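You operate a simulated robot arm through the tools that you are given. There is no shell and no other tool. Be economical: measure what you need, move in short steps, check, and stop when the job is done.

You run a simulated robot arm. Do the job below in one go: nothing can be reset, and whatever is moved stays where it is left.

JOB
Blow the dust off the mould named on the air card and slide it to the clean side.
Fine: use the air wand, put it back in its holder with its button off, and leave the other moulds dusty.

Only the result counts: the job must be done as asked and must still hold three seconds after the hand-in. Knocking over, shifting, dropping, spilling or breaking anything else fails it.

ROBOT AND FRAMES
A 6-joint arm with a two-finger gripper, fixed in place. Base frame: the origin is at the foot of the arm, x ahead of it, y to its left, z up; the work surface is at about z = 0.765. Readings come in m, rad, newtons and seconds.
Its first joint turns from -2.897 to 2.897 rad. Payload 2.45 kg.
The tool frame sits at the grasp point between the pads (the TCP): z along the fingers, y along the line on which they close. The tips reach 0.02 m beyond it. Largest opening 0.14 m; the body of the gripper starts 0.168 m behind the TCP.
Orientation is that of the tool frame in the base frame, as a unit quaternion [x, y, z, w]. With the fingers straight down and closing along the base's y, the tool's x points along the base's -x, its y along +y and its z along -z.

CONTROLS
- The arm moves only by the tool step_arm. Its arguments are lists of equal length, an entry for each row: "linear": the shift along the base's x, y, z in m, a list of three; "rot": the turn, a rotation vector about the base's x, y, z in rad, a list of three; "fingers": the finger opening in m, from 0 to 0.14. In form: {"linear": [[tx, ty, tz], ...], "rot": [[rx, ry, rz], ...], "fingers": [fingers, ...]}. A call has 1 to 12 rows; each row is the pose to reach, as a shift and turn from the pose commanded when the call began. Rows are played at 5 a second. More than 0.05 m and 0.15 rad between two rows, or a gripper value outside its range, and nothing of the call is played. A pose out of reach is approached as far as the arm can. The call stops where the force on the tool passes 90 N (or 10 N more than at its start, if that is more) or the arm is blocked; 0.2 s more then pass. The fingers move at their own pace (about 0.045 m/s each) and stop on an object; they squeeze with about 27 N. The grip force told is the motor's: it shows also when the fingers shut on nothing. Time passes only in rows, and 0.2 s behind the last, so rows that repeat a pose let the fingers close. The reply holds the time, the measured pose of the TCP, the force on the tool along the base axes, the opening and the grip force, in the units named above and with some noise, with the torque about the TCP (base axes, N m) and any sound that the robot's microphone picked up.
- Cameras (640 x 400 px; columns grow to the right, rows downward): "scene" is fixed at [0.4013, -0.501, 1.6055]; the picture's right is [0.86, -0.52, 0.00], its down [-0.33, -0.54, -0.78] and it looks along [0.40, 0.66, -0.63] (base axes); focal length 300 px, centre (320, 200). "wrist" rides on the gripper at [0.078, 0.011, -0.209] in the tool frame; the picture's right is [-0.14, 0.99, 0.00], its down [-0.92, -0.13, -0.37] and it looks along [-0.37, -0.05, 0.93] (tool axes); focal length 280 px, centre (320, 200). There is no depth. A picture from a camera that has moved, and an enlarged one, comes with that camera's place and axes in the base frame and with its lens.
- capture(camera): a new picture of that camera. It takes no simulated time.
- enlarge(camera, box): a new picture of the part [left, top, right, bottom] of that camera's present view, enlarged. It takes no simulated time.
- close_job(): hands the job in; it is judged then, once.

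Work in short steps. Places have to be worked out from the pictures, the camera data and where the tool is seen: move nearer, look again, correct. Check each grasp and each placing, and mend what went wrong. You have 120 turns and 64 pictures in all, those below and enlarged ones among them. Open the gripper and draw the arm clear of the work before you hand the job in, unless the task says otherwise; then end with one line.

The tools are called after "Emit:" by a JSON object that holds its "name" and its "arguments". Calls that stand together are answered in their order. step_arm: Moves the arm, as the interface text tells. Its arguments: {"type":"object","properties":{"linear":{"type":"array"},"rot":{"type":"array"},"fingers":{"type":"array"}},"required":["linear","rot","fingers"]} The other tools are called the same way: capture (camera) takes a picture; enlarge (camera, box) takes an enlarged picture of a part of a camera's view; close_job () hands the job in.

At the start:

```text
time_s: 0.0
eef_pos: [0.6818, 0.2097, 1.2863]
tcp_rot: [0.001, 1.0, 0.0, 0.0]
contact_force: [-0.8, -0.3, 0.5]
moment: [0.03, 0.0, 0.02]
width: 0.1399
finger_force: 0.0
```

scene: 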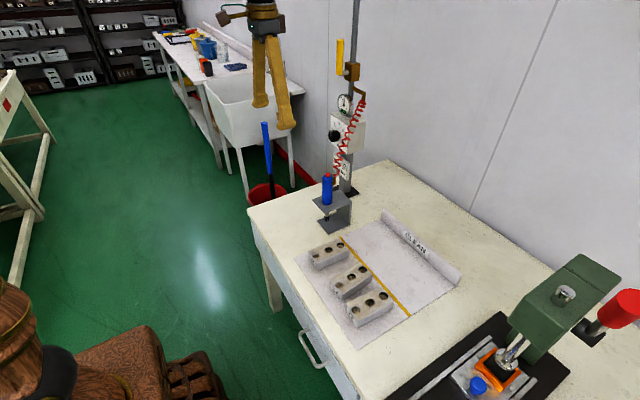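
wrist: 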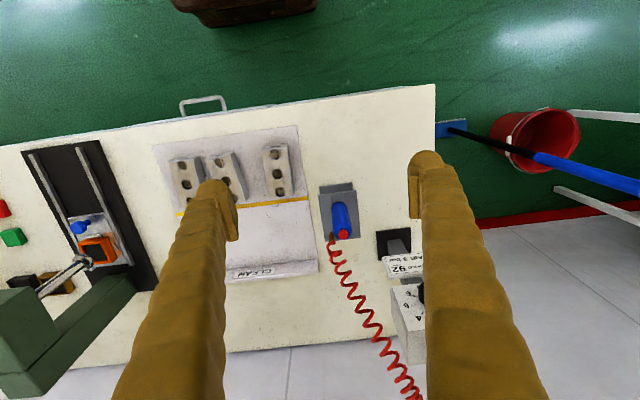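

I see three moulds on a mat, a blue air wand in a holder, and a card on the regulator panel. I'll zoom in on them to read the card.

Emit:
{"name": "enlarge", "arguments": {"camera": "scene", "box": [300, 60, 400, 240]}}

Emit:
{"name": "enlarge", "arguments": {"camera": "scene", "box": [280, 190, 480, 340]}}

Emit:
{"name": "enlarge", "arguments": {"camera": "wrist", "box": [300, 160, 460, 400]}}

Emit:
{"name": "enlarge", "arguments": {"camera": "wrist", "box": [140, 110, 340, 290]}}

```text
2.22 times, centred on (350, 150) of scene
camera zoom: at [0.4013, -0.501, 1.6055], right [0.86, -0.52, 0.0], down [-0.33, -0.54, -0.78], along [0.4, 0.66, -0.63], focal length 666 px, centre (253, 311)
```

zoom: 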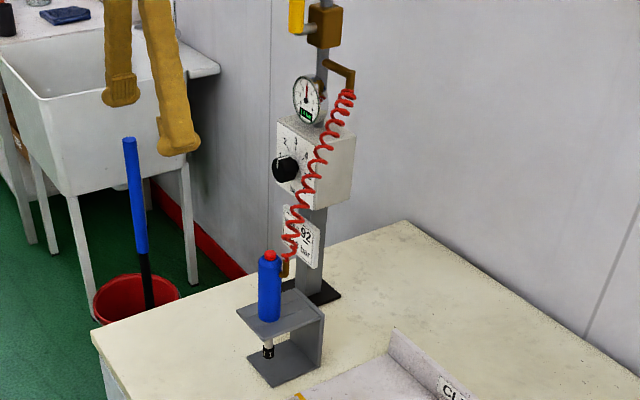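

```text
2.67 times, centred on (380, 265) of scene
camera zoom: at [0.4013, -0.501, 1.6055], right [0.86, -0.52, 0.0], down [-0.33, -0.54, -0.78], along [0.4, 0.66, -0.63], focal length 799 px, centre (160, 27)
```

zoom: 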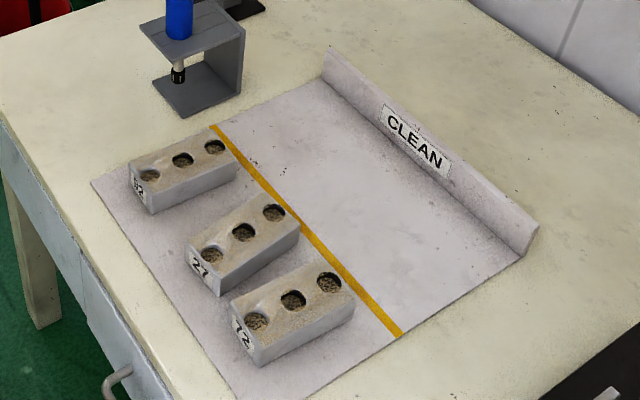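

```text
1.67 times, centred on (380, 280) of wrist
camera zoom: at [0.6028, 0.2223, 1.4952], right [0.14, 0.99, 0.0], down [0.92, -0.13, 0.37], along [0.37, -0.05, -0.93], focal length 467 px, centre (220, 67)
```

zoom: 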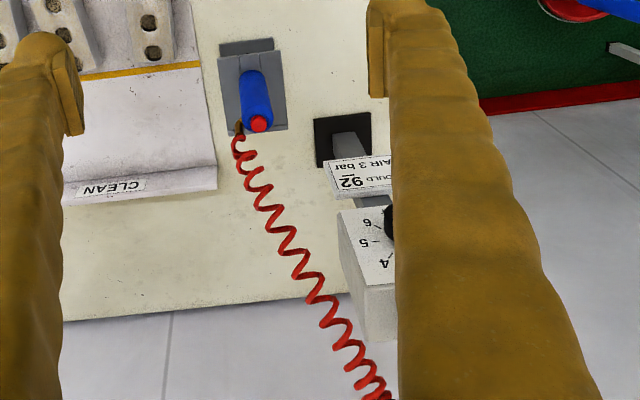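

```text
2.22 times, centred on (240, 200) of wrist
camera zoom: at [0.6028, 0.2223, 1.4952], right [0.14, 0.99, 0.0], down [0.92, -0.13, 0.37], along [0.37, -0.05, -0.93], focal length 623 px, centre (498, 200)
```

zoom: 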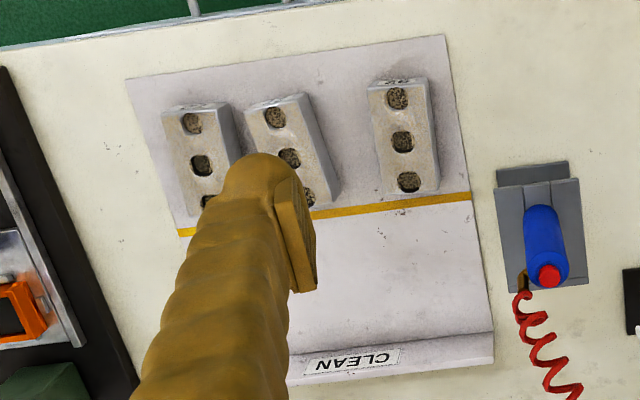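

The card reads MOULD 92, AIR 3 bar. Next I need to read the mould labels, gauge, knob and valve.

Emit:
{"name": "enlarge", "arguments": {"camera": "scene", "box": [310, 236, 350, 276]}}

Emit:
{"name": "enlarge", "arguments": {"camera": "scene", "box": [320, 85, 375, 145]}}

Emit:
{"name": "enlarge", "arguments": {"camera": "scene", "box": [325, 20, 385, 110]}}

Emit:
{"name": "enlarge", "arguments": {"camera": "scene", "box": [330, 265, 380, 335]}}

```text
10.00 times, centred on (330, 256) of scene
camera zoom: at [0.4013, -0.501, 1.6055], right [0.86, -0.52, 0.0], down [-0.33, -0.54, -0.78], along [0.4, 0.66, -0.63], focal length 2996 px, centre (220, -360)
```

zoom: 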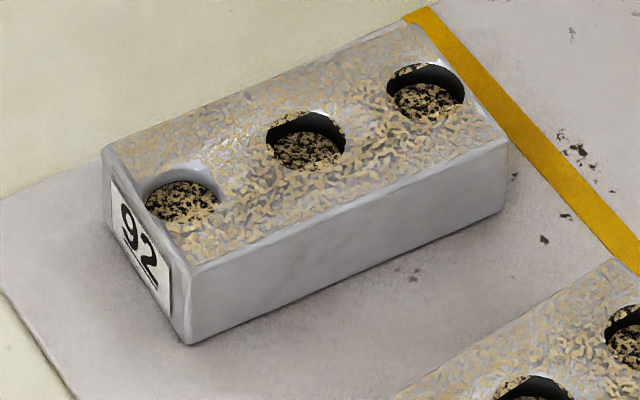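

```text
6.67 times, centred on (348, 115) of scene
camera zoom: at [0.4013, -0.501, 1.6055], right [0.86, -0.52, 0.0], down [-0.33, -0.54, -0.78], along [0.4, 0.66, -0.63], focal length 1997 px, centre (137, 767)
```

zoom: 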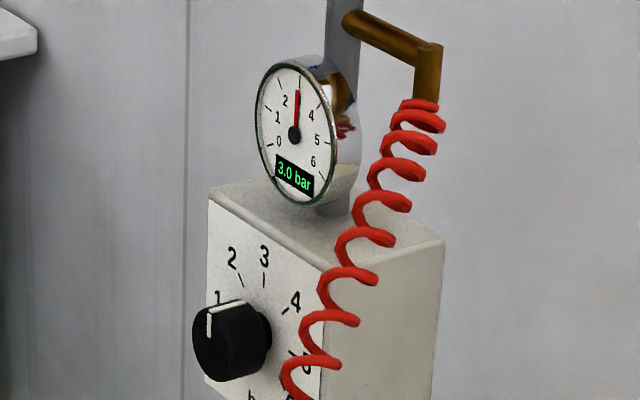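

```text
4.44 times, centred on (355, 65) of scene
camera zoom: at [0.4013, -0.501, 1.6055], right [0.86, -0.52, 0.0], down [-0.33, -0.54, -0.78], along [0.4, 0.66, -0.63], focal length 1332 px, centre (164, 800)
```

zoom: 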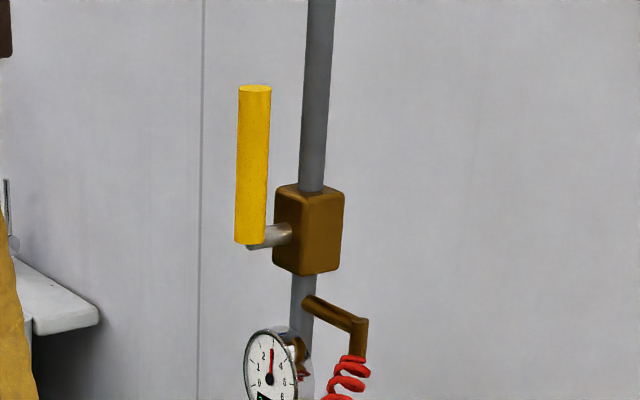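

```text
5.71 times, centred on (355, 300) of scene
camera zoom: at [0.4013, -0.501, 1.6055], right [0.86, -0.52, 0.0], down [-0.33, -0.54, -0.78], along [0.4, 0.66, -0.63], focal length 1712 px, centre (120, -371)
```

zoom: 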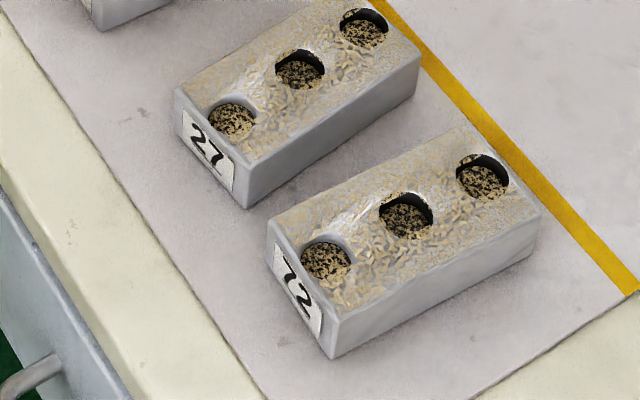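

Mould 92 is the one nearest the holder. The gauge already shows 3.0 bar and the valve handle lies along the pipe. By triangulation the wand's red button is at about (0.872, 0.230, 1.011), so I'll move in for a closer view.

Emit:
{"name": "step_arm", "arguments": {"linear": [[0.03, 0, -0.03], [0.06, 0, -0.06], [0.08, 0.0, -0.09]], "rot": [[0, 0, 0], [0, 0, 0], [0, 0, 0]], "fingers": [0.14, 0.14, 0.14]}}

Emit:
{"name": "capture", "arguments": {"camera": "wrist"}}

Emit:
{"name": "enlarge", "arguments": {"camera": "scene", "box": [300, 150, 380, 240]}}

```text
time_s: 0.8
eef_pos: [0.7639, 0.2105, 1.197]
tcp_rot: [0.0, 1.0, 0.0, 0.0]
contact_force: [-0.7, 0.0, -0.1]
moment: [-0.02, 0.0, -0.03]
width: 0.1401
finger_force: 0.0
```

```text
53 pictures are left
camera wrist: at [0.6851, 0.2222, 1.4045], right [0.14, 0.99, 0.0], down [0.92, -0.13, 0.37], along [0.37, -0.05, -0.93], focal length 280 px, centre (320, 200)
```

wrist: 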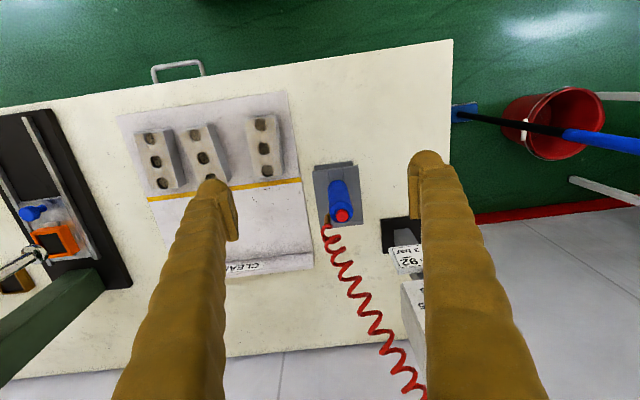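

```text
4.44 times, centred on (340, 195) of scene
camera zoom: at [0.4013, -0.501, 1.6055], right [0.86, -0.52, 0.0], down [-0.33, -0.54, -0.78], along [0.4, 0.66, -0.63], focal length 1332 px, centre (231, 222)
```

zoom: 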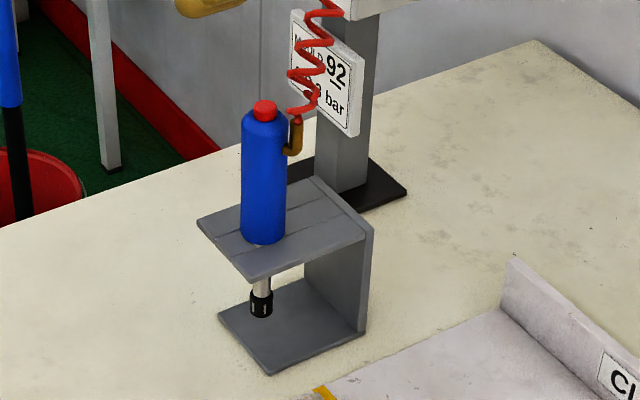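

Emit:
{"name": "enlarge", "arguments": {"camera": "wrist", "box": [300, 150, 390, 240]}}

```text
4.44 times, centred on (345, 195) of wrist
camera zoom: at [0.6851, 0.2222, 1.4045], right [0.14, 0.99, 0.0], down [0.92, -0.13, 0.37], along [0.37, -0.05, -0.93], focal length 1246 px, centre (209, 222)
```

zoom: 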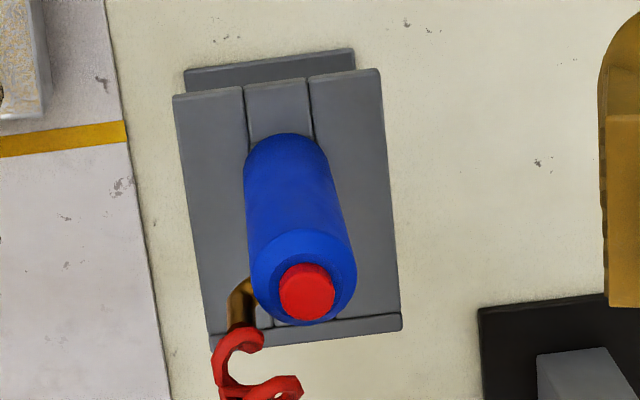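

The button sits at about (0.872, 0.231, 1.011) and the hose fitting leaves the body toward +x/−y. I'll close the fingers and hover above the button to test it with a gentle press.

Emit:
{"name": "step_arm", "arguments": {"linear": [[0.03, 0.005, 0], [0.06, 0.01, 0], [0.09, 0.015, 0], [0.109, 0.021, 0], [0.109, 0.021, -0.03], [0.109, 0.021, -0.06], [0.109, 0.021, -0.09], [0.109, 0.021, -0.12]], "rot": [[0, 0, 0], [0, 0, 0], [0, 0, 0], [0, 0, 0], [0, 0, 0], [0, 0, 0], [0, 0, 0], [0, 0, 0]], "fingers": [0, 0, 0, 0, 0, 0, 0, 0]}}

Emit:
{"name": "capture", "arguments": {"camera": "wrist"}}

Emit:
{"name": "enlarge", "arguments": {"camera": "scene", "box": [290, 100, 390, 240]}}

```text
time_s: 2.6
eef_pos: [0.8719, 0.2314, 1.0759]
tcp_rot: [0.0, 1.0, 0.0, 0.0]
contact_force: [-0.3, -0.9, 0.5]
moment: [0.01, -0.01, 0.0]
width: 0.0001
finger_force: 16.6
```

```text
50 pictures are left
camera wrist: at [0.7941, 0.2431, 1.2846], right [0.14, 0.99, 0.0], down [0.92, -0.13, 0.37], along [0.37, -0.05, -0.93], focal length 280 px, centre (320, 200)
```

wrist: 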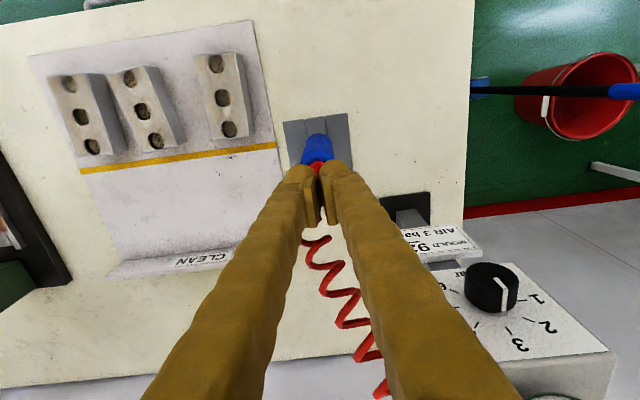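

```text
2.86 times, centred on (340, 170) of scene
camera zoom: at [0.4013, -0.501, 1.6055], right [0.86, -0.52, 0.0], down [-0.33, -0.54, -0.78], along [0.4, 0.66, -0.63], focal length 856 px, centre (263, 286)
```

zoom: 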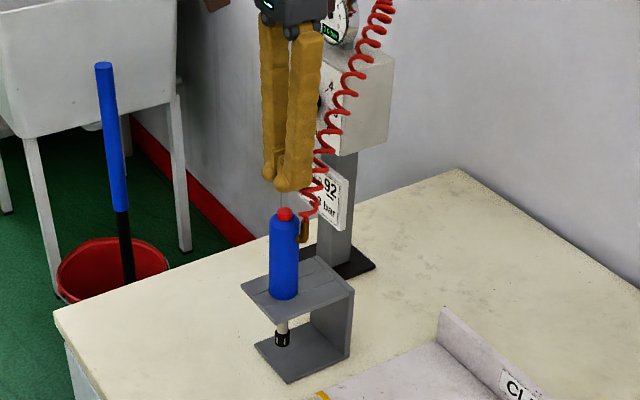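

The fingertips are centred over the button, about 4.5 cm above it. I'll go down slowly and watch for force or sound.

Emit:
{"name": "step_arm", "arguments": {"linear": [[0, 0, -0.02], [0, 0, -0.035], [0, 0, -0.039], [0, 0, -0.042]], "rot": [[0, 0, 0], [0, 0, 0], [0, 0, 0], [0, 0, 0]], "fingers": [0, 0, 0, 0]}}

```text
time_s: 3.6
eef_pos: [0.8713, 0.2323, 1.0361]
tcp_rot: [0.001, 1.0, 0.0, -0.001]
contact_force: [-0.3, 0.2, 0.9]
moment: [0.03, 0.0, 0.0]
width: 0.0
finger_force: 27.2
```

Emit:
{"name": "step_arm", "arguments": {"linear": [[0, 0, -0.002], [0, 0, -0.004]], "rot": [[0, 0, 0], [0, 0, 0]], "fingers": [0, 0]}}

Emit:
{"name": "enlarge", "arguments": {"camera": "scene", "box": [310, 150, 350, 190]}}

```text
time_s: 4.2
eef_pos: [0.8716, 0.2322, 1.0326]
tcp_rot: [0.0, 1.0, 0.0, 0.0]
contact_force: [1.3, -0.7, 8.0]
moment: [-0.07, -0.04, 0.03]
width: 0.0057
finger_force: 27.2
heard: click
```

```text
10.00 times, centred on (330, 170) of scene
camera zoom: at [0.4013, -0.501, 1.6055], right [0.86, -0.52, 0.0], down [-0.33, -0.54, -0.78], along [0.4, 0.66, -0.63], focal length 2996 px, centre (220, 500)
```

zoom: 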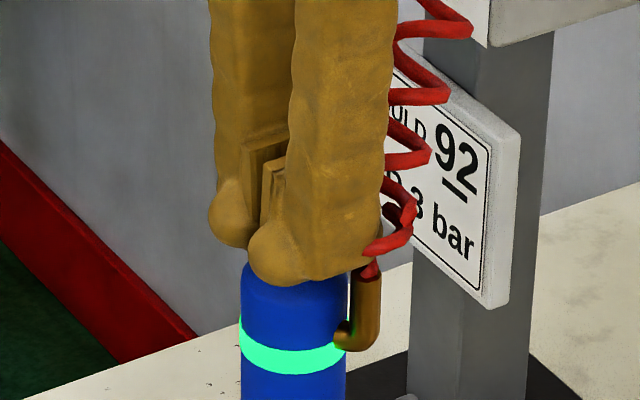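

It clicked and a green ring lit. I'll rise and check whether it latches.

Emit:
{"name": "step_arm", "arguments": {"linear": [[0, 0, 0.01], [0, 0, 0.05], [0, 0, 0.09]], "rot": [[0, 0, 0], [0, 0, 0], [0, 0, 0]], "fingers": [0, 0, 0]}}

Emit:
{"name": "enlarge", "arguments": {"camera": "scene", "box": [290, 80, 390, 240]}}

```text
time_s: 5.0
eef_pos: [0.8686, 0.2277, 1.1182]
tcp_rot: [0.0, 1.0, 0.0, 0.0]
contact_force: [0.3, -0.3, -0.7]
moment: [0.03, 0.01, 0.02]
width: 0.0001
finger_force: 26.6
```

```text
2.50 times, centred on (340, 160) of scene
camera zoom: at [0.4013, -0.501, 1.6055], right [0.86, -0.52, 0.0], down [-0.33, -0.54, -0.78], along [0.4, 0.66, -0.63], focal length 749 px, centre (270, 300)
```

zoom: 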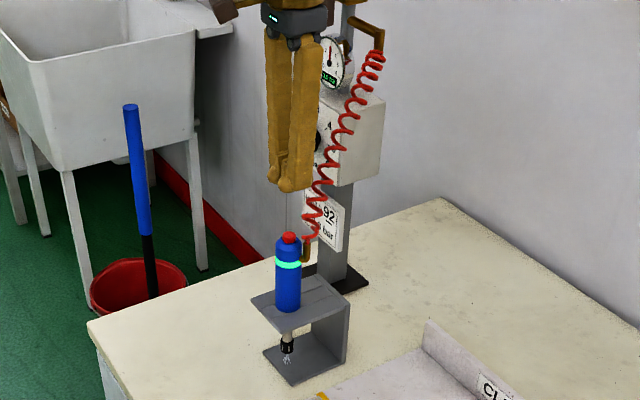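

It latched on. Now I'll yaw −45° so the fingers straddle the wand clear of the hose fitting, and open them to 0.08.

Emit:
{"name": "step_arm", "arguments": {"linear": [[0, 0, 0], [0, 0, 0], [0, 0, 0], [0, 0, 0], [0, 0, 0], [0, 0, 0], [0, 0, 0]], "rot": [[0, 0, -0.13], [0, 0, -0.26], [0, 0, -0.39], [0, 0, -0.52], [0, 0, -0.65], [0, 0, -0.785], [0, 0, -0.785]], "fingers": [0.08, 0.08, 0.08, 0.08, 0.08, 0.08, 0.08]}}

Emit:
{"name": "capture", "arguments": {"camera": "wrist"}}

```text
time_s: 6.6
eef_pos: [0.8723, 0.2309, 1.1212]
tcp_rot: [0.384, 0.923, 0.0, 0.0]
contact_force: [-0.2, 0.0, -0.2]
moment: [-0.02, -0.02, 0.0]
width: 0.0798
finger_force: 0.0
```

```text
46 pictures are left
camera wrist: at [0.8223, 0.2947, 1.3287], right [0.8, 0.6, 0.0], down [0.56, -0.74, 0.37], along [0.22, -0.29, -0.93], focal length 280 px, centre (320, 200)
```

wrist: 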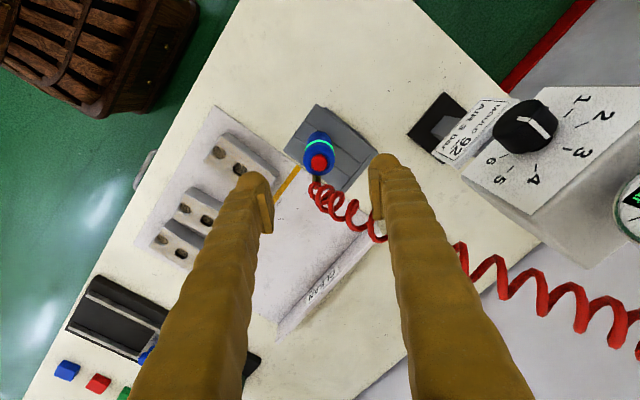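

The fingers straddle the wand with the fitting in between. I'll descend to the grasp height, z about 0.935.

Emit:
{"name": "step_arm", "arguments": {"linear": [[0, 0, -0.04], [0, 0, -0.08], [0, 0, -0.12], [0, 0, -0.15], [0, 0, -0.17], [0, 0, -0.185], [0, 0, -0.185]], "rot": [[0, 0, 0], [0, 0, 0], [0, 0, 0], [0, 0, 0], [0, 0, 0], [0, 0, 0], [0, 0, 0]], "fingers": [0.08, 0.08, 0.08, 0.08, 0.08, 0.08, 0.08]}}

Emit:
{"name": "capture", "arguments": {"camera": "wrist"}}

Emit:
{"name": "enlarge", "arguments": {"camera": "scene", "box": [300, 130, 380, 240]}}

```text
time_s: 8.2
eef_pos: [0.869, 0.2326, 0.935]
tcp_rot: [0.382, 0.924, 0.001, -0.001]
contact_force: [-1.0, -0.3, 0.0]
moment: [-0.01, 0.01, -0.01]
width: 0.08
finger_force: 0.2
```

```text
45 pictures are left
camera wrist: at [0.8211, 0.296, 1.1452], right [0.8, 0.6, 0.0], down [0.56, -0.74, 0.37], along [0.22, -0.29, -0.93], focal length 280 px, centre (320, 200)
```

wrist: 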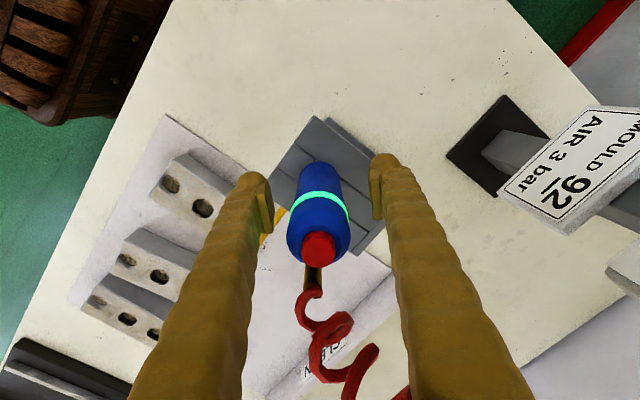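

```text
3.64 times, centred on (340, 185) of scene
camera zoom: at [0.4013, -0.501, 1.6055], right [0.86, -0.52, 0.0], down [-0.33, -0.54, -0.78], along [0.4, 0.66, -0.63], focal length 1089 px, centre (247, 254)
```

zoom: 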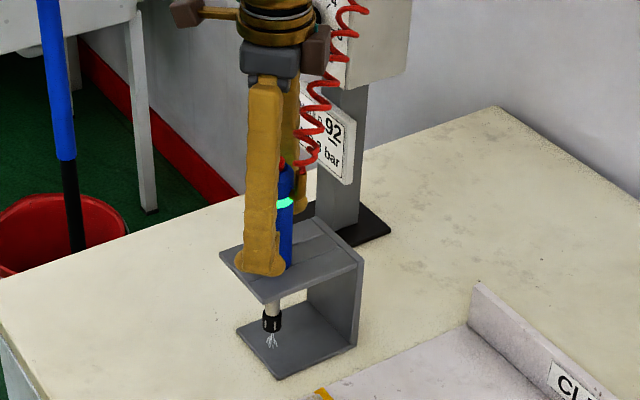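

Well placed and just above the plate. Closing the grip.

Emit:
{"name": "step_arm", "arguments": {"linear": [[0, 0, 0], [0, 0, 0], [0, 0, 0], [0, 0, 0], [0, 0, 0]], "rot": [[0, 0, 0], [0, 0, 0], [0, 0, 0], [0, 0, 0], [0, 0, 0]], "fingers": [0.05, 0.03, 0.0, 0.0, 0.0]}}

```text
time_s: 9.4
eef_pos: [0.869, 0.2325, 0.9368]
tcp_rot: [0.383, 0.924, 0.0, 0.0]
contact_force: [-1.1, -3.8, 2.0]
moment: [-0.1, 0.0, -0.05]
width: 0.0365
finger_force: 27.8
```

Gripped at 0.0365 m. I'll lift straight up in small steps.

Emit:
{"name": "step_arm", "arguments": {"linear": [[0, 0, 0.01], [0, 0, 0.03], [0, 0, 0.06], [0, 0, 0.09], [0, 0, 0.12]], "rot": [[0, 0, 0], [0, 0, 0], [0, 0, 0], [0, 0, 0], [0, 0, 0]], "fingers": [0, 0, 0, 0, 0]}}

Emit:
{"name": "capture", "arguments": {"camera": "scene"}}

Emit:
{"name": "enlarge", "arguments": {"camera": "scene", "box": [290, 130, 390, 240]}}

```text
time_s: 10.6
eef_pos: [0.8708, 0.2344, 1.0525]
tcp_rot: [0.383, 0.924, -0.001, 0.0]
contact_force: [-0.7, -0.5, -2.8]
moment: [0.0, 0.02, 0.01]
width: 0.0363
finger_force: 27.1
```

```text
43 pictures are left
```

scene: 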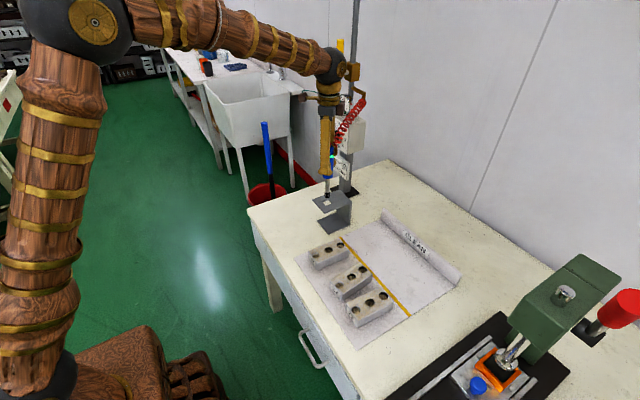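

```text
3.64 times, centred on (340, 185) of scene
camera zoom: at [0.4013, -0.501, 1.6055], right [0.86, -0.52, 0.0], down [-0.33, -0.54, -0.78], along [0.4, 0.66, -0.63], focal length 1089 px, centre (247, 254)
```

zoom: 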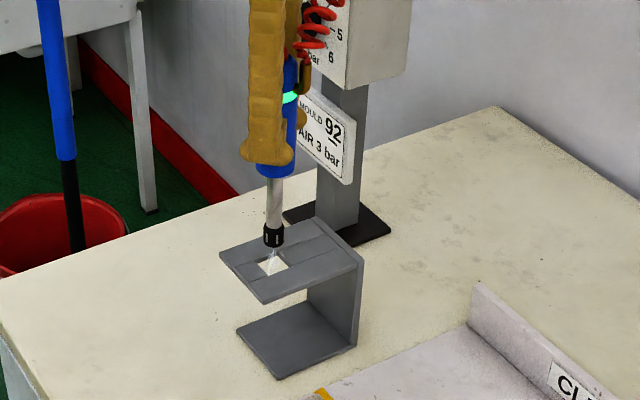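

The wand is out cleanly, with its tip about 0.142 m below the TCP. I'll carry it over the near end of mould 92, at about (0.835, 0.08), keeping it high.

Emit:
{"name": "step_arm", "arguments": {"linear": [[0, -0.04, 0.01], [-0.01, -0.08, 0.01], [-0.02, -0.12, 0.0], [-0.03, -0.153, 0.0], [-0.03, -0.153, -0.03]], "rot": [[0, 0, 0], [0, 0, 0], [0, 0, 0], [0, 0, 0], [0, 0, 0]], "fingers": [0, 0, 0, 0, 0]}}

Emit:
{"name": "enlarge", "arguments": {"camera": "scene", "box": [300, 180, 400, 290]}}

Emit:
{"name": "capture", "arguments": {"camera": "wrist"}}

```text
time_s: 11.8
eef_pos: [0.8408, 0.0793, 1.0241]
tcp_rot: [0.383, 0.924, 0.0, 0.001]
contact_force: [0.6, -0.5, -2.4]
moment: [0.04, -0.01, 0.01]
width: 0.0365
finger_force: 26.6
```

```text
3.64 times, centred on (350, 235) of scene
camera zoom: at [0.4013, -0.501, 1.6055], right [0.86, -0.52, 0.0], down [-0.33, -0.54, -0.78], along [0.4, 0.66, -0.63], focal length 1089 px, centre (211, 73)
```

zoom: 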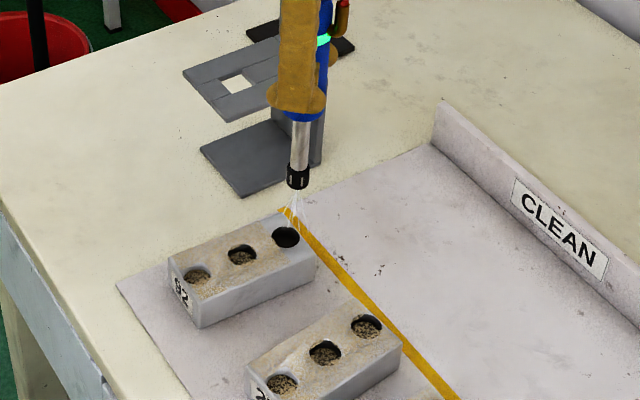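

```text
40 pictures are left
camera wrist: at [0.7918, 0.1431, 1.2331], right [0.8, 0.6, 0.0], down [0.56, -0.74, 0.37], along [0.22, -0.29, -0.93], focal length 280 px, centre (320, 200)
```

wrist: 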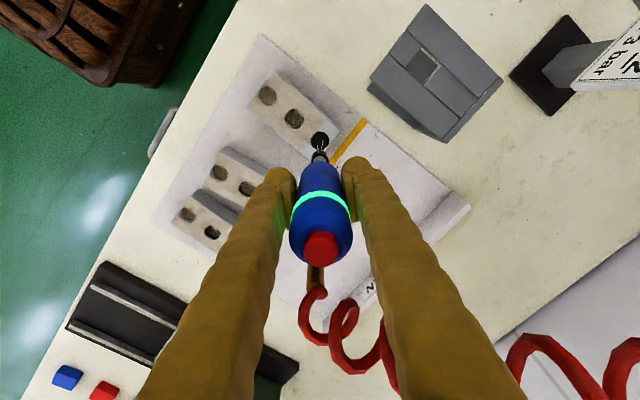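

The dust already clears at this height. I'll sweep slowly along the mould at y≈0.08, out to its far end, and look.

Emit:
{"name": "step_arm", "arguments": {"linear": [[-0.01, 0, -0.005], [-0.02, 0, -0.01], [-0.03, 0, -0.01], [-0.04, 0, -0.01], [-0.05, 0, -0.01], [-0.06, 0, -0.01], [-0.07, 0, -0.01], [-0.08, 0, -0.01], [-0.09, 0, -0.01], [-0.1, 0, -0.01], [-0.108, 0, -0.01], [-0.108, 0, -0.01]], "rot": [[0, 0, 0], [0, 0, 0], [0, 0, 0], [0, 0, 0], [0, 0, 0], [0, 0, 0], [0, 0, 0], [0, 0, 0], [0, 0, 0], [0, 0, 0], [0, 0, 0], [0, 0, 0]], "fingers": [0, 0, 0, 0, 0, 0, 0, 0, 0, 0, 0, 0]}}

Emit:
{"name": "enlarge", "arguments": {"camera": "scene", "box": [300, 225, 360, 280]}}

```text
time_s: 14.4
eef_pos: [0.7324, 0.0789, 1.0158]
tcp_rot: [0.383, 0.924, 0.0, 0.0]
contact_force: [0.5, -0.5, -2.9]
moment: [0.01, -0.03, -0.01]
width: 0.0364
finger_force: 27.5
```

```text
7.27 times, centred on (330, 252) of scene
camera zoom: at [0.4013, -0.501, 1.6055], right [0.86, -0.52, 0.0], down [-0.33, -0.54, -0.78], along [0.4, 0.66, -0.63], focal length 2179 px, centre (247, -182)
```

zoom: 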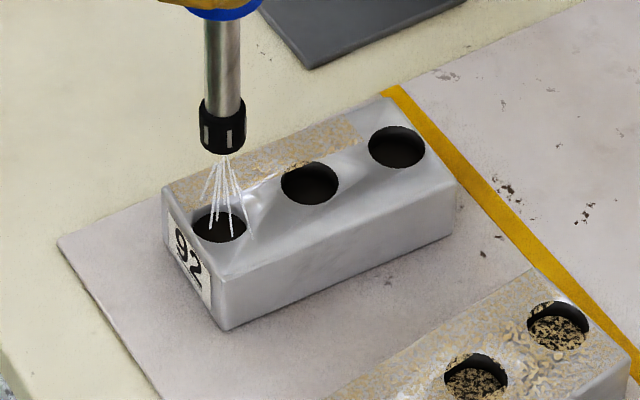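

Only the +y strip is left dusty. I'll sweep back with y shifted by +0.022.

Emit:
{"name": "step_arm", "arguments": {"linear": [[0, 0.012, 0], [0, 0.022, 0], [0.01, 0.022, 0], [0.02, 0.022, 0], [0.03, 0.022, 0], [0.04, 0.022, 0], [0.052, 0.022, 0], [0.064, 0.022, 0], [0.076, 0.022, 0], [0.088, 0.022, 0], [0.1, 0.022, 0], [0.108, 0.022, 0]], "rot": [[0, 0, 0], [0, 0, 0], [0, 0, 0], [0, 0, 0], [0, 0, 0], [0, 0, 0], [0, 0, 0], [0, 0, 0], [0, 0, 0], [0, 0, 0], [0, 0, 0], [0, 0, 0]], "fingers": [0, 0, 0, 0, 0, 0, 0, 0, 0, 0, 0, 0]}}

Emit:
{"name": "enlarge", "arguments": {"camera": "scene", "box": [300, 225, 400, 330]}}

Emit:
{"name": "enlarge", "arguments": {"camera": "scene", "box": [300, 225, 360, 280]}}

```text
time_s: 17.0
eef_pos: [0.8399, 0.1004, 1.0148]
tcp_rot: [0.382, 0.924, 0.0, -0.001]
contact_force: [0.1, 0.4, -2.5]
moment: [-0.03, -0.03, -0.02]
width: 0.0362
finger_force: 27.1
```

```text
3.81 times, centred on (350, 278) of scene
camera zoom: at [0.4013, -0.501, 1.6055], right [0.86, -0.52, 0.0], down [-0.33, -0.54, -0.78], along [0.4, 0.66, -0.63], focal length 1141 px, centre (206, -95)
```

zoom: 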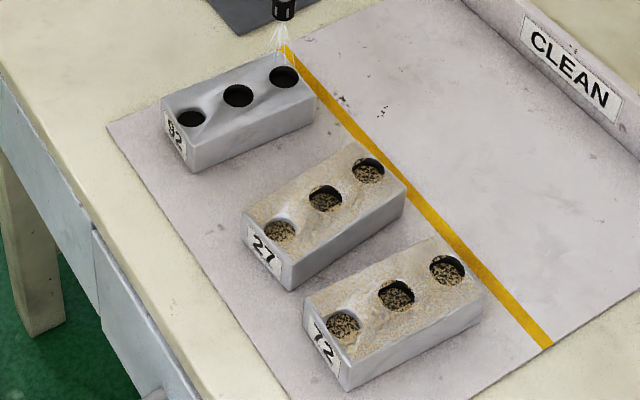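

```text
7.27 times, centred on (330, 252) of scene
camera zoom: at [0.4013, -0.501, 1.6055], right [0.86, -0.52, 0.0], down [-0.33, -0.54, -0.78], along [0.4, 0.66, -0.63], focal length 2179 px, centre (247, -182)
```

zoom: 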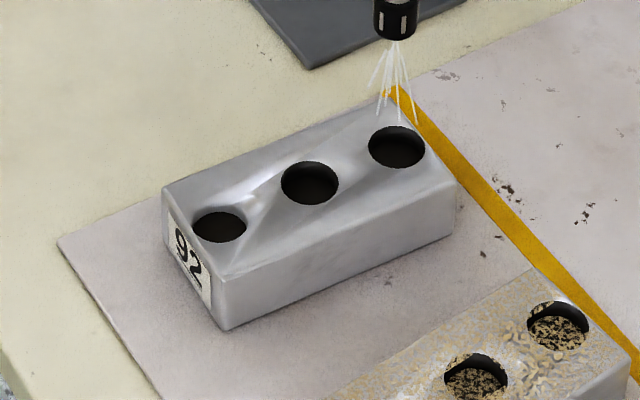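

Mould 92 is clean and 27 and 72 are still dusty. I'll retrace my path to above the holder at the lift-out height.

Emit:
{"name": "step_arm", "arguments": {"linear": [[0, 0, 0.04], [0.01, 0.03, 0.05], [0.02, 0.06, 0.05], [0.03, 0.1, 0.05], [0.03, 0.131, 0.05], [0.03, 0.131, 0.04], [0.03, 0.131, 0.04]], "rot": [[0, 0, 0], [0, 0, 0], [0, 0, 0], [0, 0, 0], [0, 0, 0], [0, 0, 0], [0, 0, 0]], "fingers": [0, 0, 0, 0, 0, 0, 0]}}

Emit:
{"name": "enlarge", "arguments": {"camera": "scene", "box": [290, 130, 390, 240]}}

```text
time_s: 18.6
eef_pos: [0.8715, 0.2302, 1.0548]
tcp_rot: [0.382, 0.924, 0.0, 0.0]
contact_force: [0.2, 0.2, -1.0]
moment: [0.02, 0.04, -0.01]
width: 0.0363
finger_force: 26.7
```

```text
3.64 times, centred on (340, 185) of scene
camera zoom: at [0.4013, -0.501, 1.6055], right [0.86, -0.52, 0.0], down [-0.33, -0.54, -0.78], along [0.4, 0.66, -0.63], focal length 1089 px, centre (247, 254)
```

zoom: 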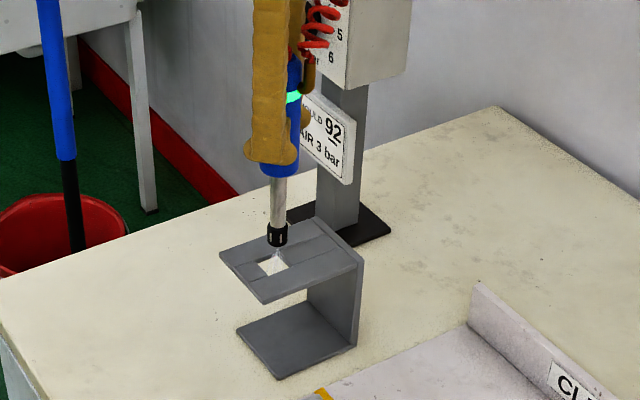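

The nozzle looks a few mm to the right of where it came out. I'll let the arm settle and recheck from both cameras.

Emit:
{"name": "step_arm", "arguments": {"linear": [[0, 0, 0], [0, 0, 0]], "rot": [[0, 0, 0], [0, 0, 0]], "fingers": [0, 0]}}

Emit:
{"name": "enlarge", "arguments": {"camera": "scene", "box": [310, 170, 360, 220]}}

Emit:
{"name": "capture", "arguments": {"camera": "wrist"}}

```text
time_s: 19.2
eef_pos: [0.8718, 0.2313, 1.0544]
tcp_rot: [0.383, 0.924, 0.001, 0.001]
contact_force: [-0.4, 0.6, -2.3]
moment: [-0.01, -0.01, 0.0]
width: 0.0361
finger_force: 27.0
```

```text
8.00 times, centred on (335, 195) of scene
camera zoom: at [0.4013, -0.501, 1.6055], right [0.86, -0.52, 0.0], down [-0.33, -0.54, -0.78], along [0.4, 0.66, -0.63], focal length 2397 px, centre (200, 240)
```

zoom: 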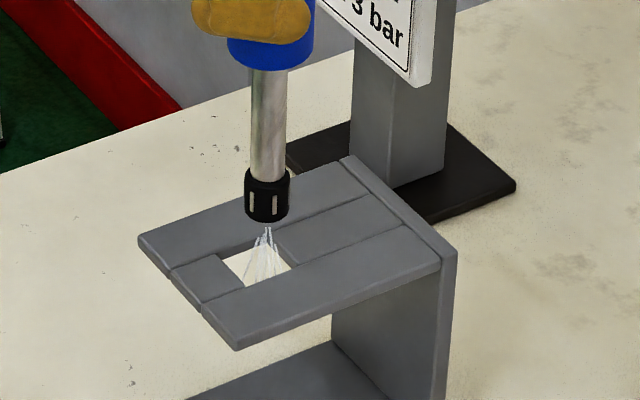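

```text
34 pictures are left
camera wrist: at [0.8243, 0.2941, 1.2638], right [0.8, 0.6, 0.0], down [0.56, -0.74, 0.37], along [0.22, -0.29, -0.93], focal length 280 px, centre (320, 200)
```

wrist: 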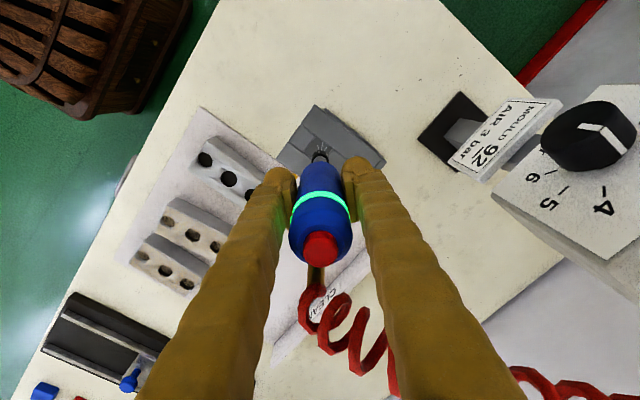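

I'll zoom the wrist view on the nozzle tip and hole to get the offset.

Emit:
{"name": "enlarge", "arguments": {"camera": "wrist", "box": [275, 95, 385, 185]}}

```text
4.44 times, centred on (330, 140) of wrist
camera zoom: at [0.8243, 0.2941, 1.2638], right [0.8, 0.6, 0.0], down [0.56, -0.74, 0.37], along [0.22, -0.29, -0.93], focal length 1246 px, centre (276, 467)
```

zoom: 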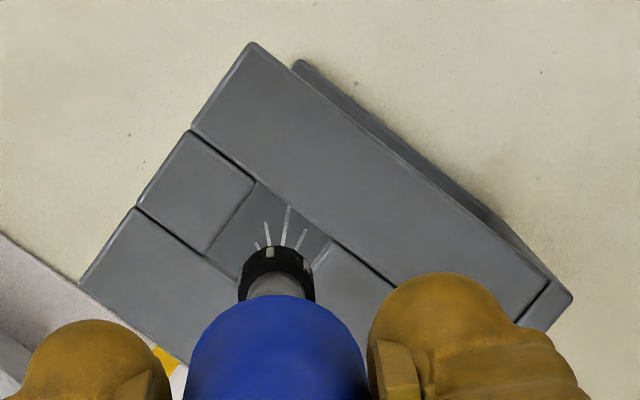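

The hole looks to be about (−0.003, +0.003) from the nozzle axis, with roughly 3 mm clearance. I'll correct by that and recheck.

Emit:
{"name": "step_arm", "arguments": {"linear": [[-0.003, 0.0025, 0], [-0.003, 0.0025, -0.015], [-0.003, 0.0025, -0.015]], "rot": [[0, 0, 0], [0, 0, 0], [0, 0, 0]], "fingers": [0, 0, 0]}}

Emit:
{"name": "enlarge", "arguments": {"camera": "wrist", "box": [275, 95, 385, 185]}}

Emit:
{"name": "enlarge", "arguments": {"camera": "scene", "box": [310, 170, 360, 220]}}

```text
time_s: 20.0
eef_pos: [0.869, 0.2343, 1.0395]
tcp_rot: [0.382, 0.924, 0.0, 0.0]
contact_force: [0.4, -0.2, -2.1]
moment: [0.01, -0.02, 0.01]
width: 0.0364
finger_force: 26.8
```

```text
4.44 times, centred on (330, 140) of wrist
camera zoom: at [0.8204, 0.2983, 1.2483], right [0.8, 0.6, 0.0], down [0.56, -0.74, 0.37], along [0.22, -0.29, -0.93], focal length 1246 px, centre (276, 467)
```

zoom: 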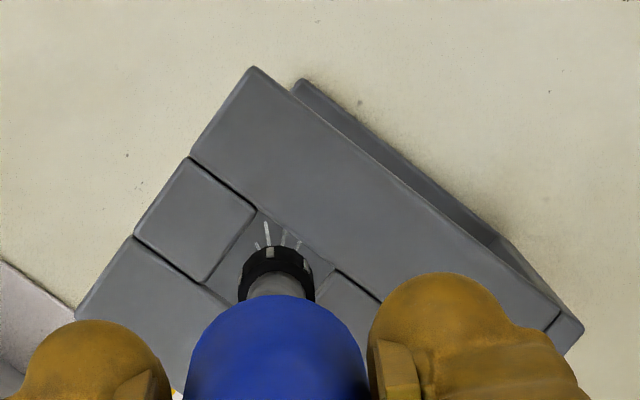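

```text
8.00 times, centred on (335, 195) of scene
camera zoom: at [0.4013, -0.501, 1.6055], right [0.86, -0.52, 0.0], down [-0.33, -0.54, -0.78], along [0.4, 0.66, -0.63], focal length 2397 px, centre (200, 240)
```

zoom: 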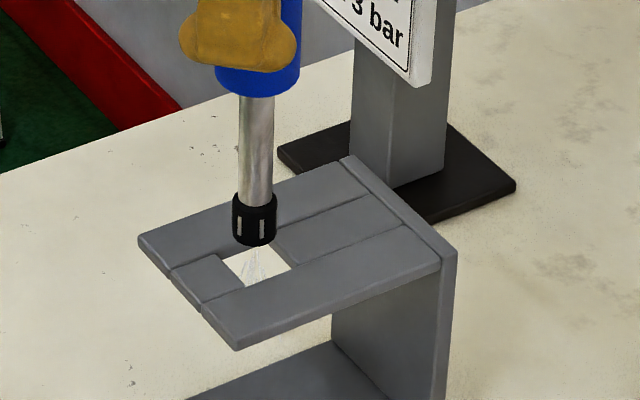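

Both views now show a slight overshoot of about (−0.001, +0.0025). I'll correct that and lower the tip just into the hole.

Emit:
{"name": "step_arm", "arguments": {"linear": [[0.001, -0.0023, 0], [0.001, -0.0023, -0.01], [0.001, -0.0023, -0.02], [0.001, -0.0023, -0.03]], "rot": [[0, 0, 0], [0, 0, 0], [0, 0, 0], [0, 0, 0]], "fingers": [0, 0, 0, 0]}}

Emit:
{"name": "enlarge", "arguments": {"camera": "scene", "box": [310, 170, 360, 220]}}

```text
time_s: 21.0
eef_pos: [0.8705, 0.2317, 1.0097]
tcp_rot: [0.382, 0.924, 0.0, 0.0]
contact_force: [0.5, 0.3, -1.8]
moment: [-0.03, 0.02, -0.02]
width: 0.036
finger_force: 26.8
```

```text
8.00 times, centred on (335, 195) of scene
camera zoom: at [0.4013, -0.501, 1.6055], right [0.86, -0.52, 0.0], down [-0.33, -0.54, -0.78], along [0.4, 0.66, -0.63], focal length 2397 px, centre (200, 240)
```

zoom: 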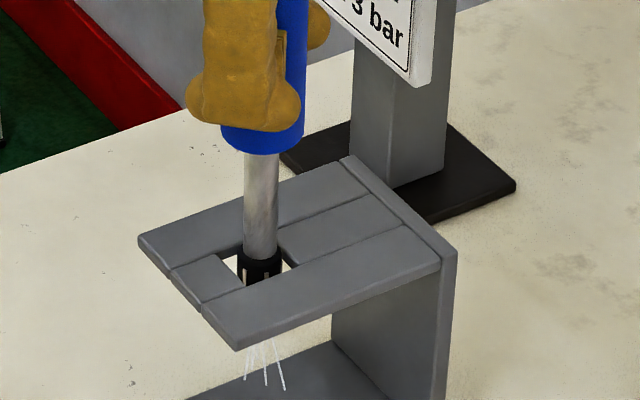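

The tip is in the hole with no contact. I'll lower it until it seats.

Emit:
{"name": "step_arm", "arguments": {"linear": [[0, 0, -0.02], [0, 0, -0.04], [0, 0, -0.055], [0, 0, -0.065], [0, 0, -0.071], [0, 0, -0.073]], "rot": [[0, 0, 0], [0, 0, 0], [0, 0, 0], [0, 0, 0], [0, 0, 0], [0, 0, 0]], "fingers": [0, 0, 0, 0, 0, 0]}}

Emit:
{"name": "enlarge", "arguments": {"camera": "scene", "box": [300, 150, 370, 240]}}

```text
time_s: 22.4
eef_pos: [0.8688, 0.2328, 0.9366]
tcp_rot: [0.383, 0.924, 0.001, -0.001]
contact_force: [0.4, 0.4, -2.5]
moment: [-0.01, 0.01, 0.02]
width: 0.0362
finger_force: 26.9
```

```text
4.44 times, centred on (335, 195) of scene
camera zoom: at [0.4013, -0.501, 1.6055], right [0.86, -0.52, 0.0], down [-0.33, -0.54, -0.78], along [0.4, 0.66, -0.63], focal length 1332 px, centre (253, 222)
```

zoom: 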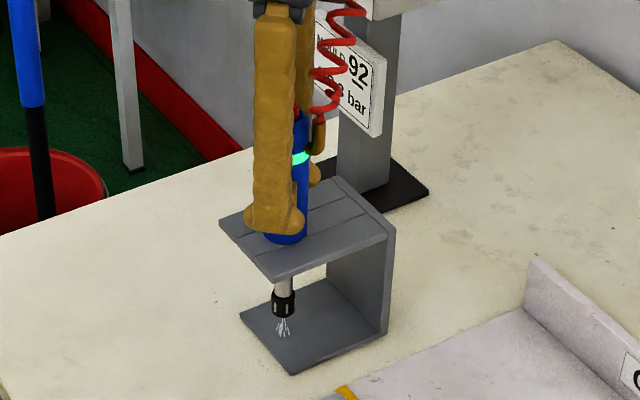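

It's nearly seated but the force still shows the wand's weight. I'll lower by millimetres.

Emit:
{"name": "step_arm", "arguments": {"linear": [[0, 0, -0.001], [0, 0, -0.002], [0, 0, -0.003]], "rot": [[0, 0, 0], [0, 0, 0], [0, 0, 0]], "fingers": [0, 0, 0]}}

```text
time_s: 23.2
eef_pos: [0.8684, 0.2315, 0.9367]
tcp_rot: [0.382, 0.924, 0.0, 0.001]
contact_force: [-16.2, -12.8, 47.2]
moment: [-0.42, 0.33, -0.11]
width: 0.0364
finger_force: 27.3
```

It's seated, now pressing at 47 N. I'll ease up 2.5 mm and check before releasing.

Emit:
{"name": "step_arm", "arguments": {"linear": [[0, 0, 0.0015], [0, 0, 0.0025], [0, 0, 0.0025]], "rot": [[0, 0, 0], [0, 0, 0], [0, 0, 0]], "fingers": [0, 0, 0]}}

Emit:
{"name": "enlarge", "arguments": {"camera": "scene", "box": [310, 180, 360, 230]}}

```text
time_s: 24.0
eef_pos: [0.8692, 0.2317, 0.936]
tcp_rot: [0.383, 0.924, 0.001, 0.0]
contact_force: [-14.8, -6.6, 35.0]
moment: [-0.24, 0.17, -0.09]
width: 0.0363
finger_force: 26.4
```

```text
8.00 times, centred on (335, 205) of scene
camera zoom: at [0.4013, -0.501, 1.6055], right [0.86, -0.52, 0.0], down [-0.33, -0.54, -0.78], along [0.4, 0.66, -0.63], focal length 2397 px, centre (200, 160)
```

zoom: 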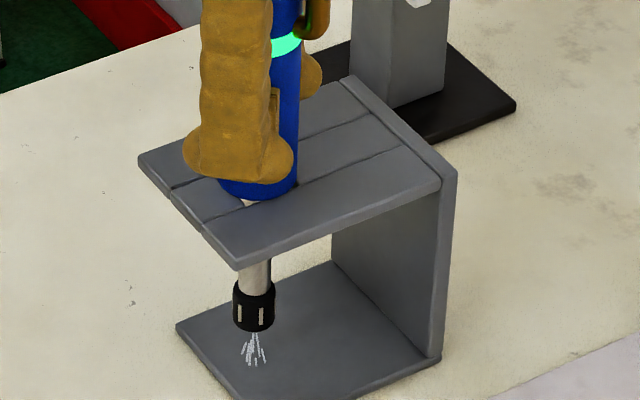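

Side force toward −x suggests the nozzle presses on the hole's +x edge. I'll raise slightly and shift −2 mm in x.

Emit:
{"name": "step_arm", "arguments": {"linear": [[0, 0, 0.003], [-0.001, 0, 0.003], [-0.002, -0.0005, 0.003], [-0.002, -0.0005, 0.003]], "rot": [[0, 0, 0], [0, 0, 0], [0, 0, 0], [0, 0, 0]], "fingers": [0, 0, 0, 0]}}

Emit:
{"name": "enlarge", "arguments": {"camera": "scene", "box": [310, 180, 360, 230]}}

```text
time_s: 25.0
eef_pos: [0.8674, 0.232, 0.9381]
tcp_rot: [0.383, 0.924, 0.0, 0.001]
contact_force: [-0.1, -0.2, -2.7]
moment: [-0.01, -0.03, 0.03]
width: 0.0363
finger_force: 26.9
```

```text
8.00 times, centred on (335, 205) of scene
camera zoom: at [0.4013, -0.501, 1.6055], right [0.86, -0.52, 0.0], down [-0.33, -0.54, -0.78], along [0.4, 0.66, -0.63], focal length 2397 px, centre (200, 160)
```

zoom: 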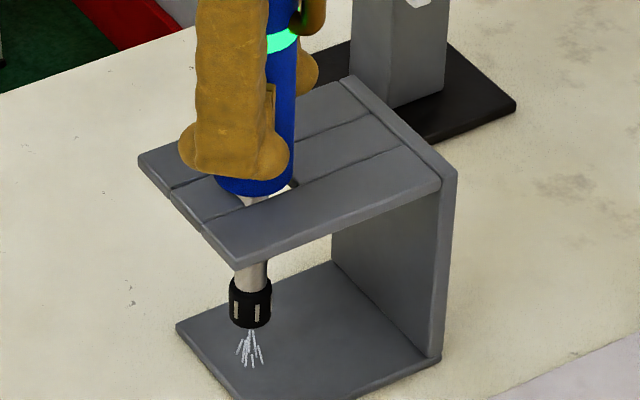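

The body's bottom edge now matches its original place within 2 mm, and the nozzle stem has plenty of play in the hole. I'll go back +1 mm in x and lower gently to a light contact.

Emit:
{"name": "step_arm", "arguments": {"linear": [[0.001, -0.001, -0.001], [0.001, -0.001, -0.0015], [0.001, -0.001, -0.002]], "rot": [[0, 0, 0], [0, 0, 0], [0, 0, 0]], "fingers": [0, 0, 0]}}

```text
time_s: 25.8
eef_pos: [0.8676, 0.2303, 0.9377]
tcp_rot: [0.383, 0.924, 0.0, 0.0]
contact_force: [0.5, 1.0, -2.6]
moment: [-0.02, -0.02, 0.04]
width: 0.0363
finger_force: 26.6
```

Emit:
{"name": "step_arm", "arguments": {"linear": [[0, 0, -0.0007], [0, 0, -0.0014], [0, 0, -0.0014]], "rot": [[0, 0, 0], [0, 0, 0], [0, 0, 0]], "fingers": [0, 0, 0]}}

```text
time_s: 26.6
eef_pos: [0.8679, 0.2301, 0.9372]
tcp_rot: [0.383, 0.924, 0.0, -0.001]
contact_force: [0.2, 0.0, -2.7]
moment: [-0.02, 0.01, -0.01]
width: 0.0362
finger_force: 27.0
```

There's no contact yet, so I'll continue in sub-millimetre steps.

Emit:
{"name": "step_arm", "arguments": {"linear": [[0, 0, -0.0005], [0, 0, -0.001], [0, 0, -0.0012]], "rot": [[0, 0, 0], [0, 0, 0], [0, 0, 0]], "fingers": [0, 0, 0]}}

```text
time_s: 27.4
eef_pos: [0.8678, 0.2301, 0.9365]
tcp_rot: [0.383, 0.924, 0.0, 0.001]
contact_force: [-1.0, -2.0, 13.7]
moment: [-0.06, -0.01, -0.06]
width: 0.0362
finger_force: 26.8
```

Light contact at 14 N, so it's seated. I'll back off 0.6 mm and open the fingers slowly.

Emit:
{"name": "step_arm", "arguments": {"linear": [[0, 0, 0.0006], [0, 0, 0.0006], [0, 0, 0.0006], [0, 0, 0.0006], [0, 0, 0.0006], [0, 0, 0.0006]], "rot": [[0, 0, 0], [0, 0, 0], [0, 0, 0], [0, 0, 0], [0, 0, 0], [0, 0, 0]], "fingers": [0, 0.04, 0.045, 0.06, 0.08, 0.08]}}

Emit:
{"name": "enlarge", "arguments": {"camera": "scene", "box": [300, 150, 370, 240]}}

Emit:
{"name": "capture", "arguments": {"camera": "wrist"}}

```text
time_s: 28.8
eef_pos: [0.8674, 0.2301, 0.9351]
tcp_rot: [0.383, 0.924, -0.001, -0.001]
contact_force: [-0.4, 0.3, 0.1]
moment: [0.01, 0.0, 0.01]
width: 0.0799
finger_force: 0.1
```

```text
4.44 times, centred on (335, 195) of scene
camera zoom: at [0.4013, -0.501, 1.6055], right [0.86, -0.52, 0.0], down [-0.33, -0.54, -0.78], along [0.4, 0.66, -0.63], focal length 1332 px, centre (253, 222)
```

zoom: 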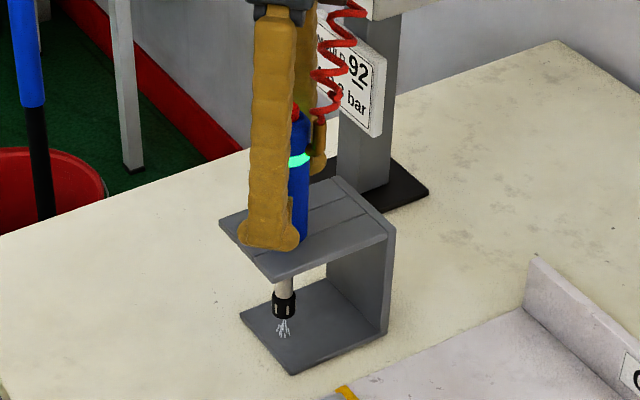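

```text
25 pictures are left
camera wrist: at [0.8195, 0.2941, 1.1447], right [0.8, 0.6, 0.0], down [0.56, -0.74, 0.37], along [0.22, -0.29, -0.93], focal length 280 px, centre (320, 200)
```

wrist: 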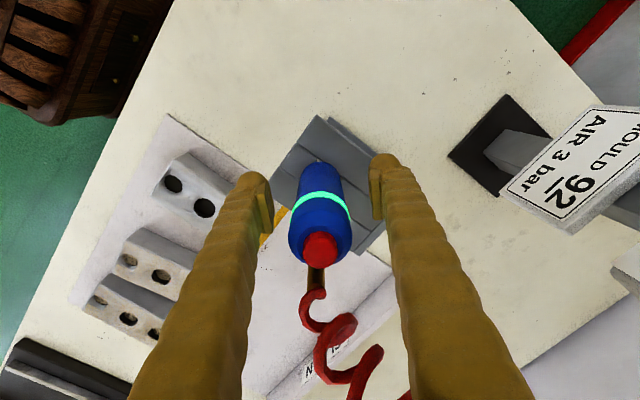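

The wand stands upright in its holder. I'll rise clear, then close the fingers above the button.

Emit:
{"name": "step_arm", "arguments": {"linear": [[0, 0, 0.03], [0, 0, 0.07], [0, 0, 0.11], [0, 0, 0.14], [0.001, 0.001, 0.14], [0.002, 0.001, 0.14], [0.002, 0.001, 0.14], [0.002, 0.001, 0.14], [0.002, 0.001, 0.14]], "rot": [[0, 0, 0], [0, 0, 0], [0, 0, 0], [0, 0, 0], [0, 0, 0], [0, 0, 0], [0, 0, 0], [0, 0, 0], [0, 0, 0]], "fingers": [0.08, 0.08, 0.08, 0.08, 0.0, 0.0, 0.0, 0.0, 0.0]}}

Emit:
{"name": "capture", "arguments": {"camera": "wrist"}}

Emit:
{"name": "enlarge", "arguments": {"camera": "scene", "box": [300, 150, 370, 240]}}

```text
time_s: 30.8
eef_pos: [0.87, 0.2316, 1.0749]
tcp_rot: [0.382, 0.924, 0.0, 0.0]
contact_force: [0.2, -0.4, -1.5]
moment: [-0.03, -0.02, -0.03]
width: 0.0002
finger_force: 20.6
```

```text
24 pictures are left
camera wrist: at [0.8216, 0.2963, 1.2844], right [0.8, 0.6, 0.0], down [0.56, -0.74, 0.37], along [0.22, -0.29, -0.93], focal length 280 px, centre (320, 200)
```

wrist: 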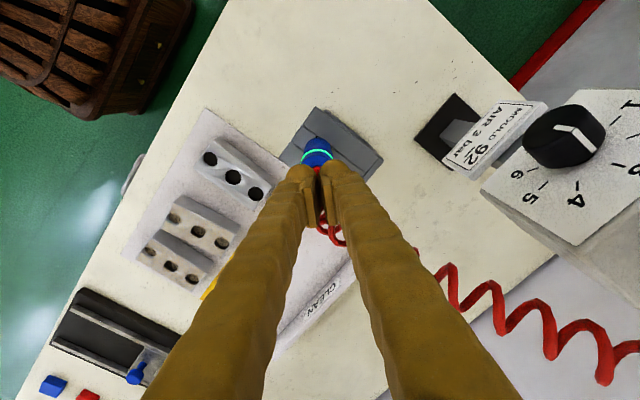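

```text
4.44 times, centred on (335, 195) of scene
camera zoom: at [0.4013, -0.501, 1.6055], right [0.86, -0.52, 0.0], down [-0.33, -0.54, -0.78], along [0.4, 0.66, -0.63], focal length 1332 px, centre (253, 222)
```

zoom: 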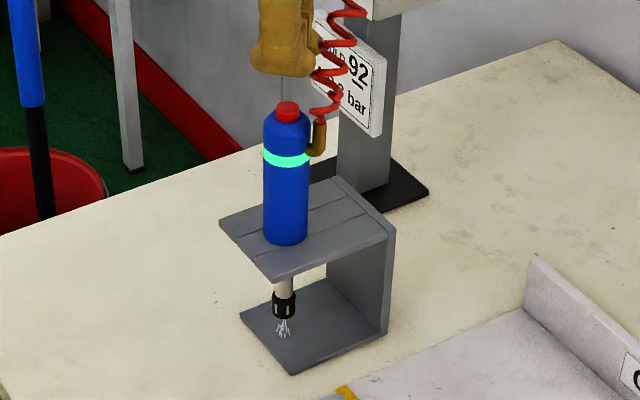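

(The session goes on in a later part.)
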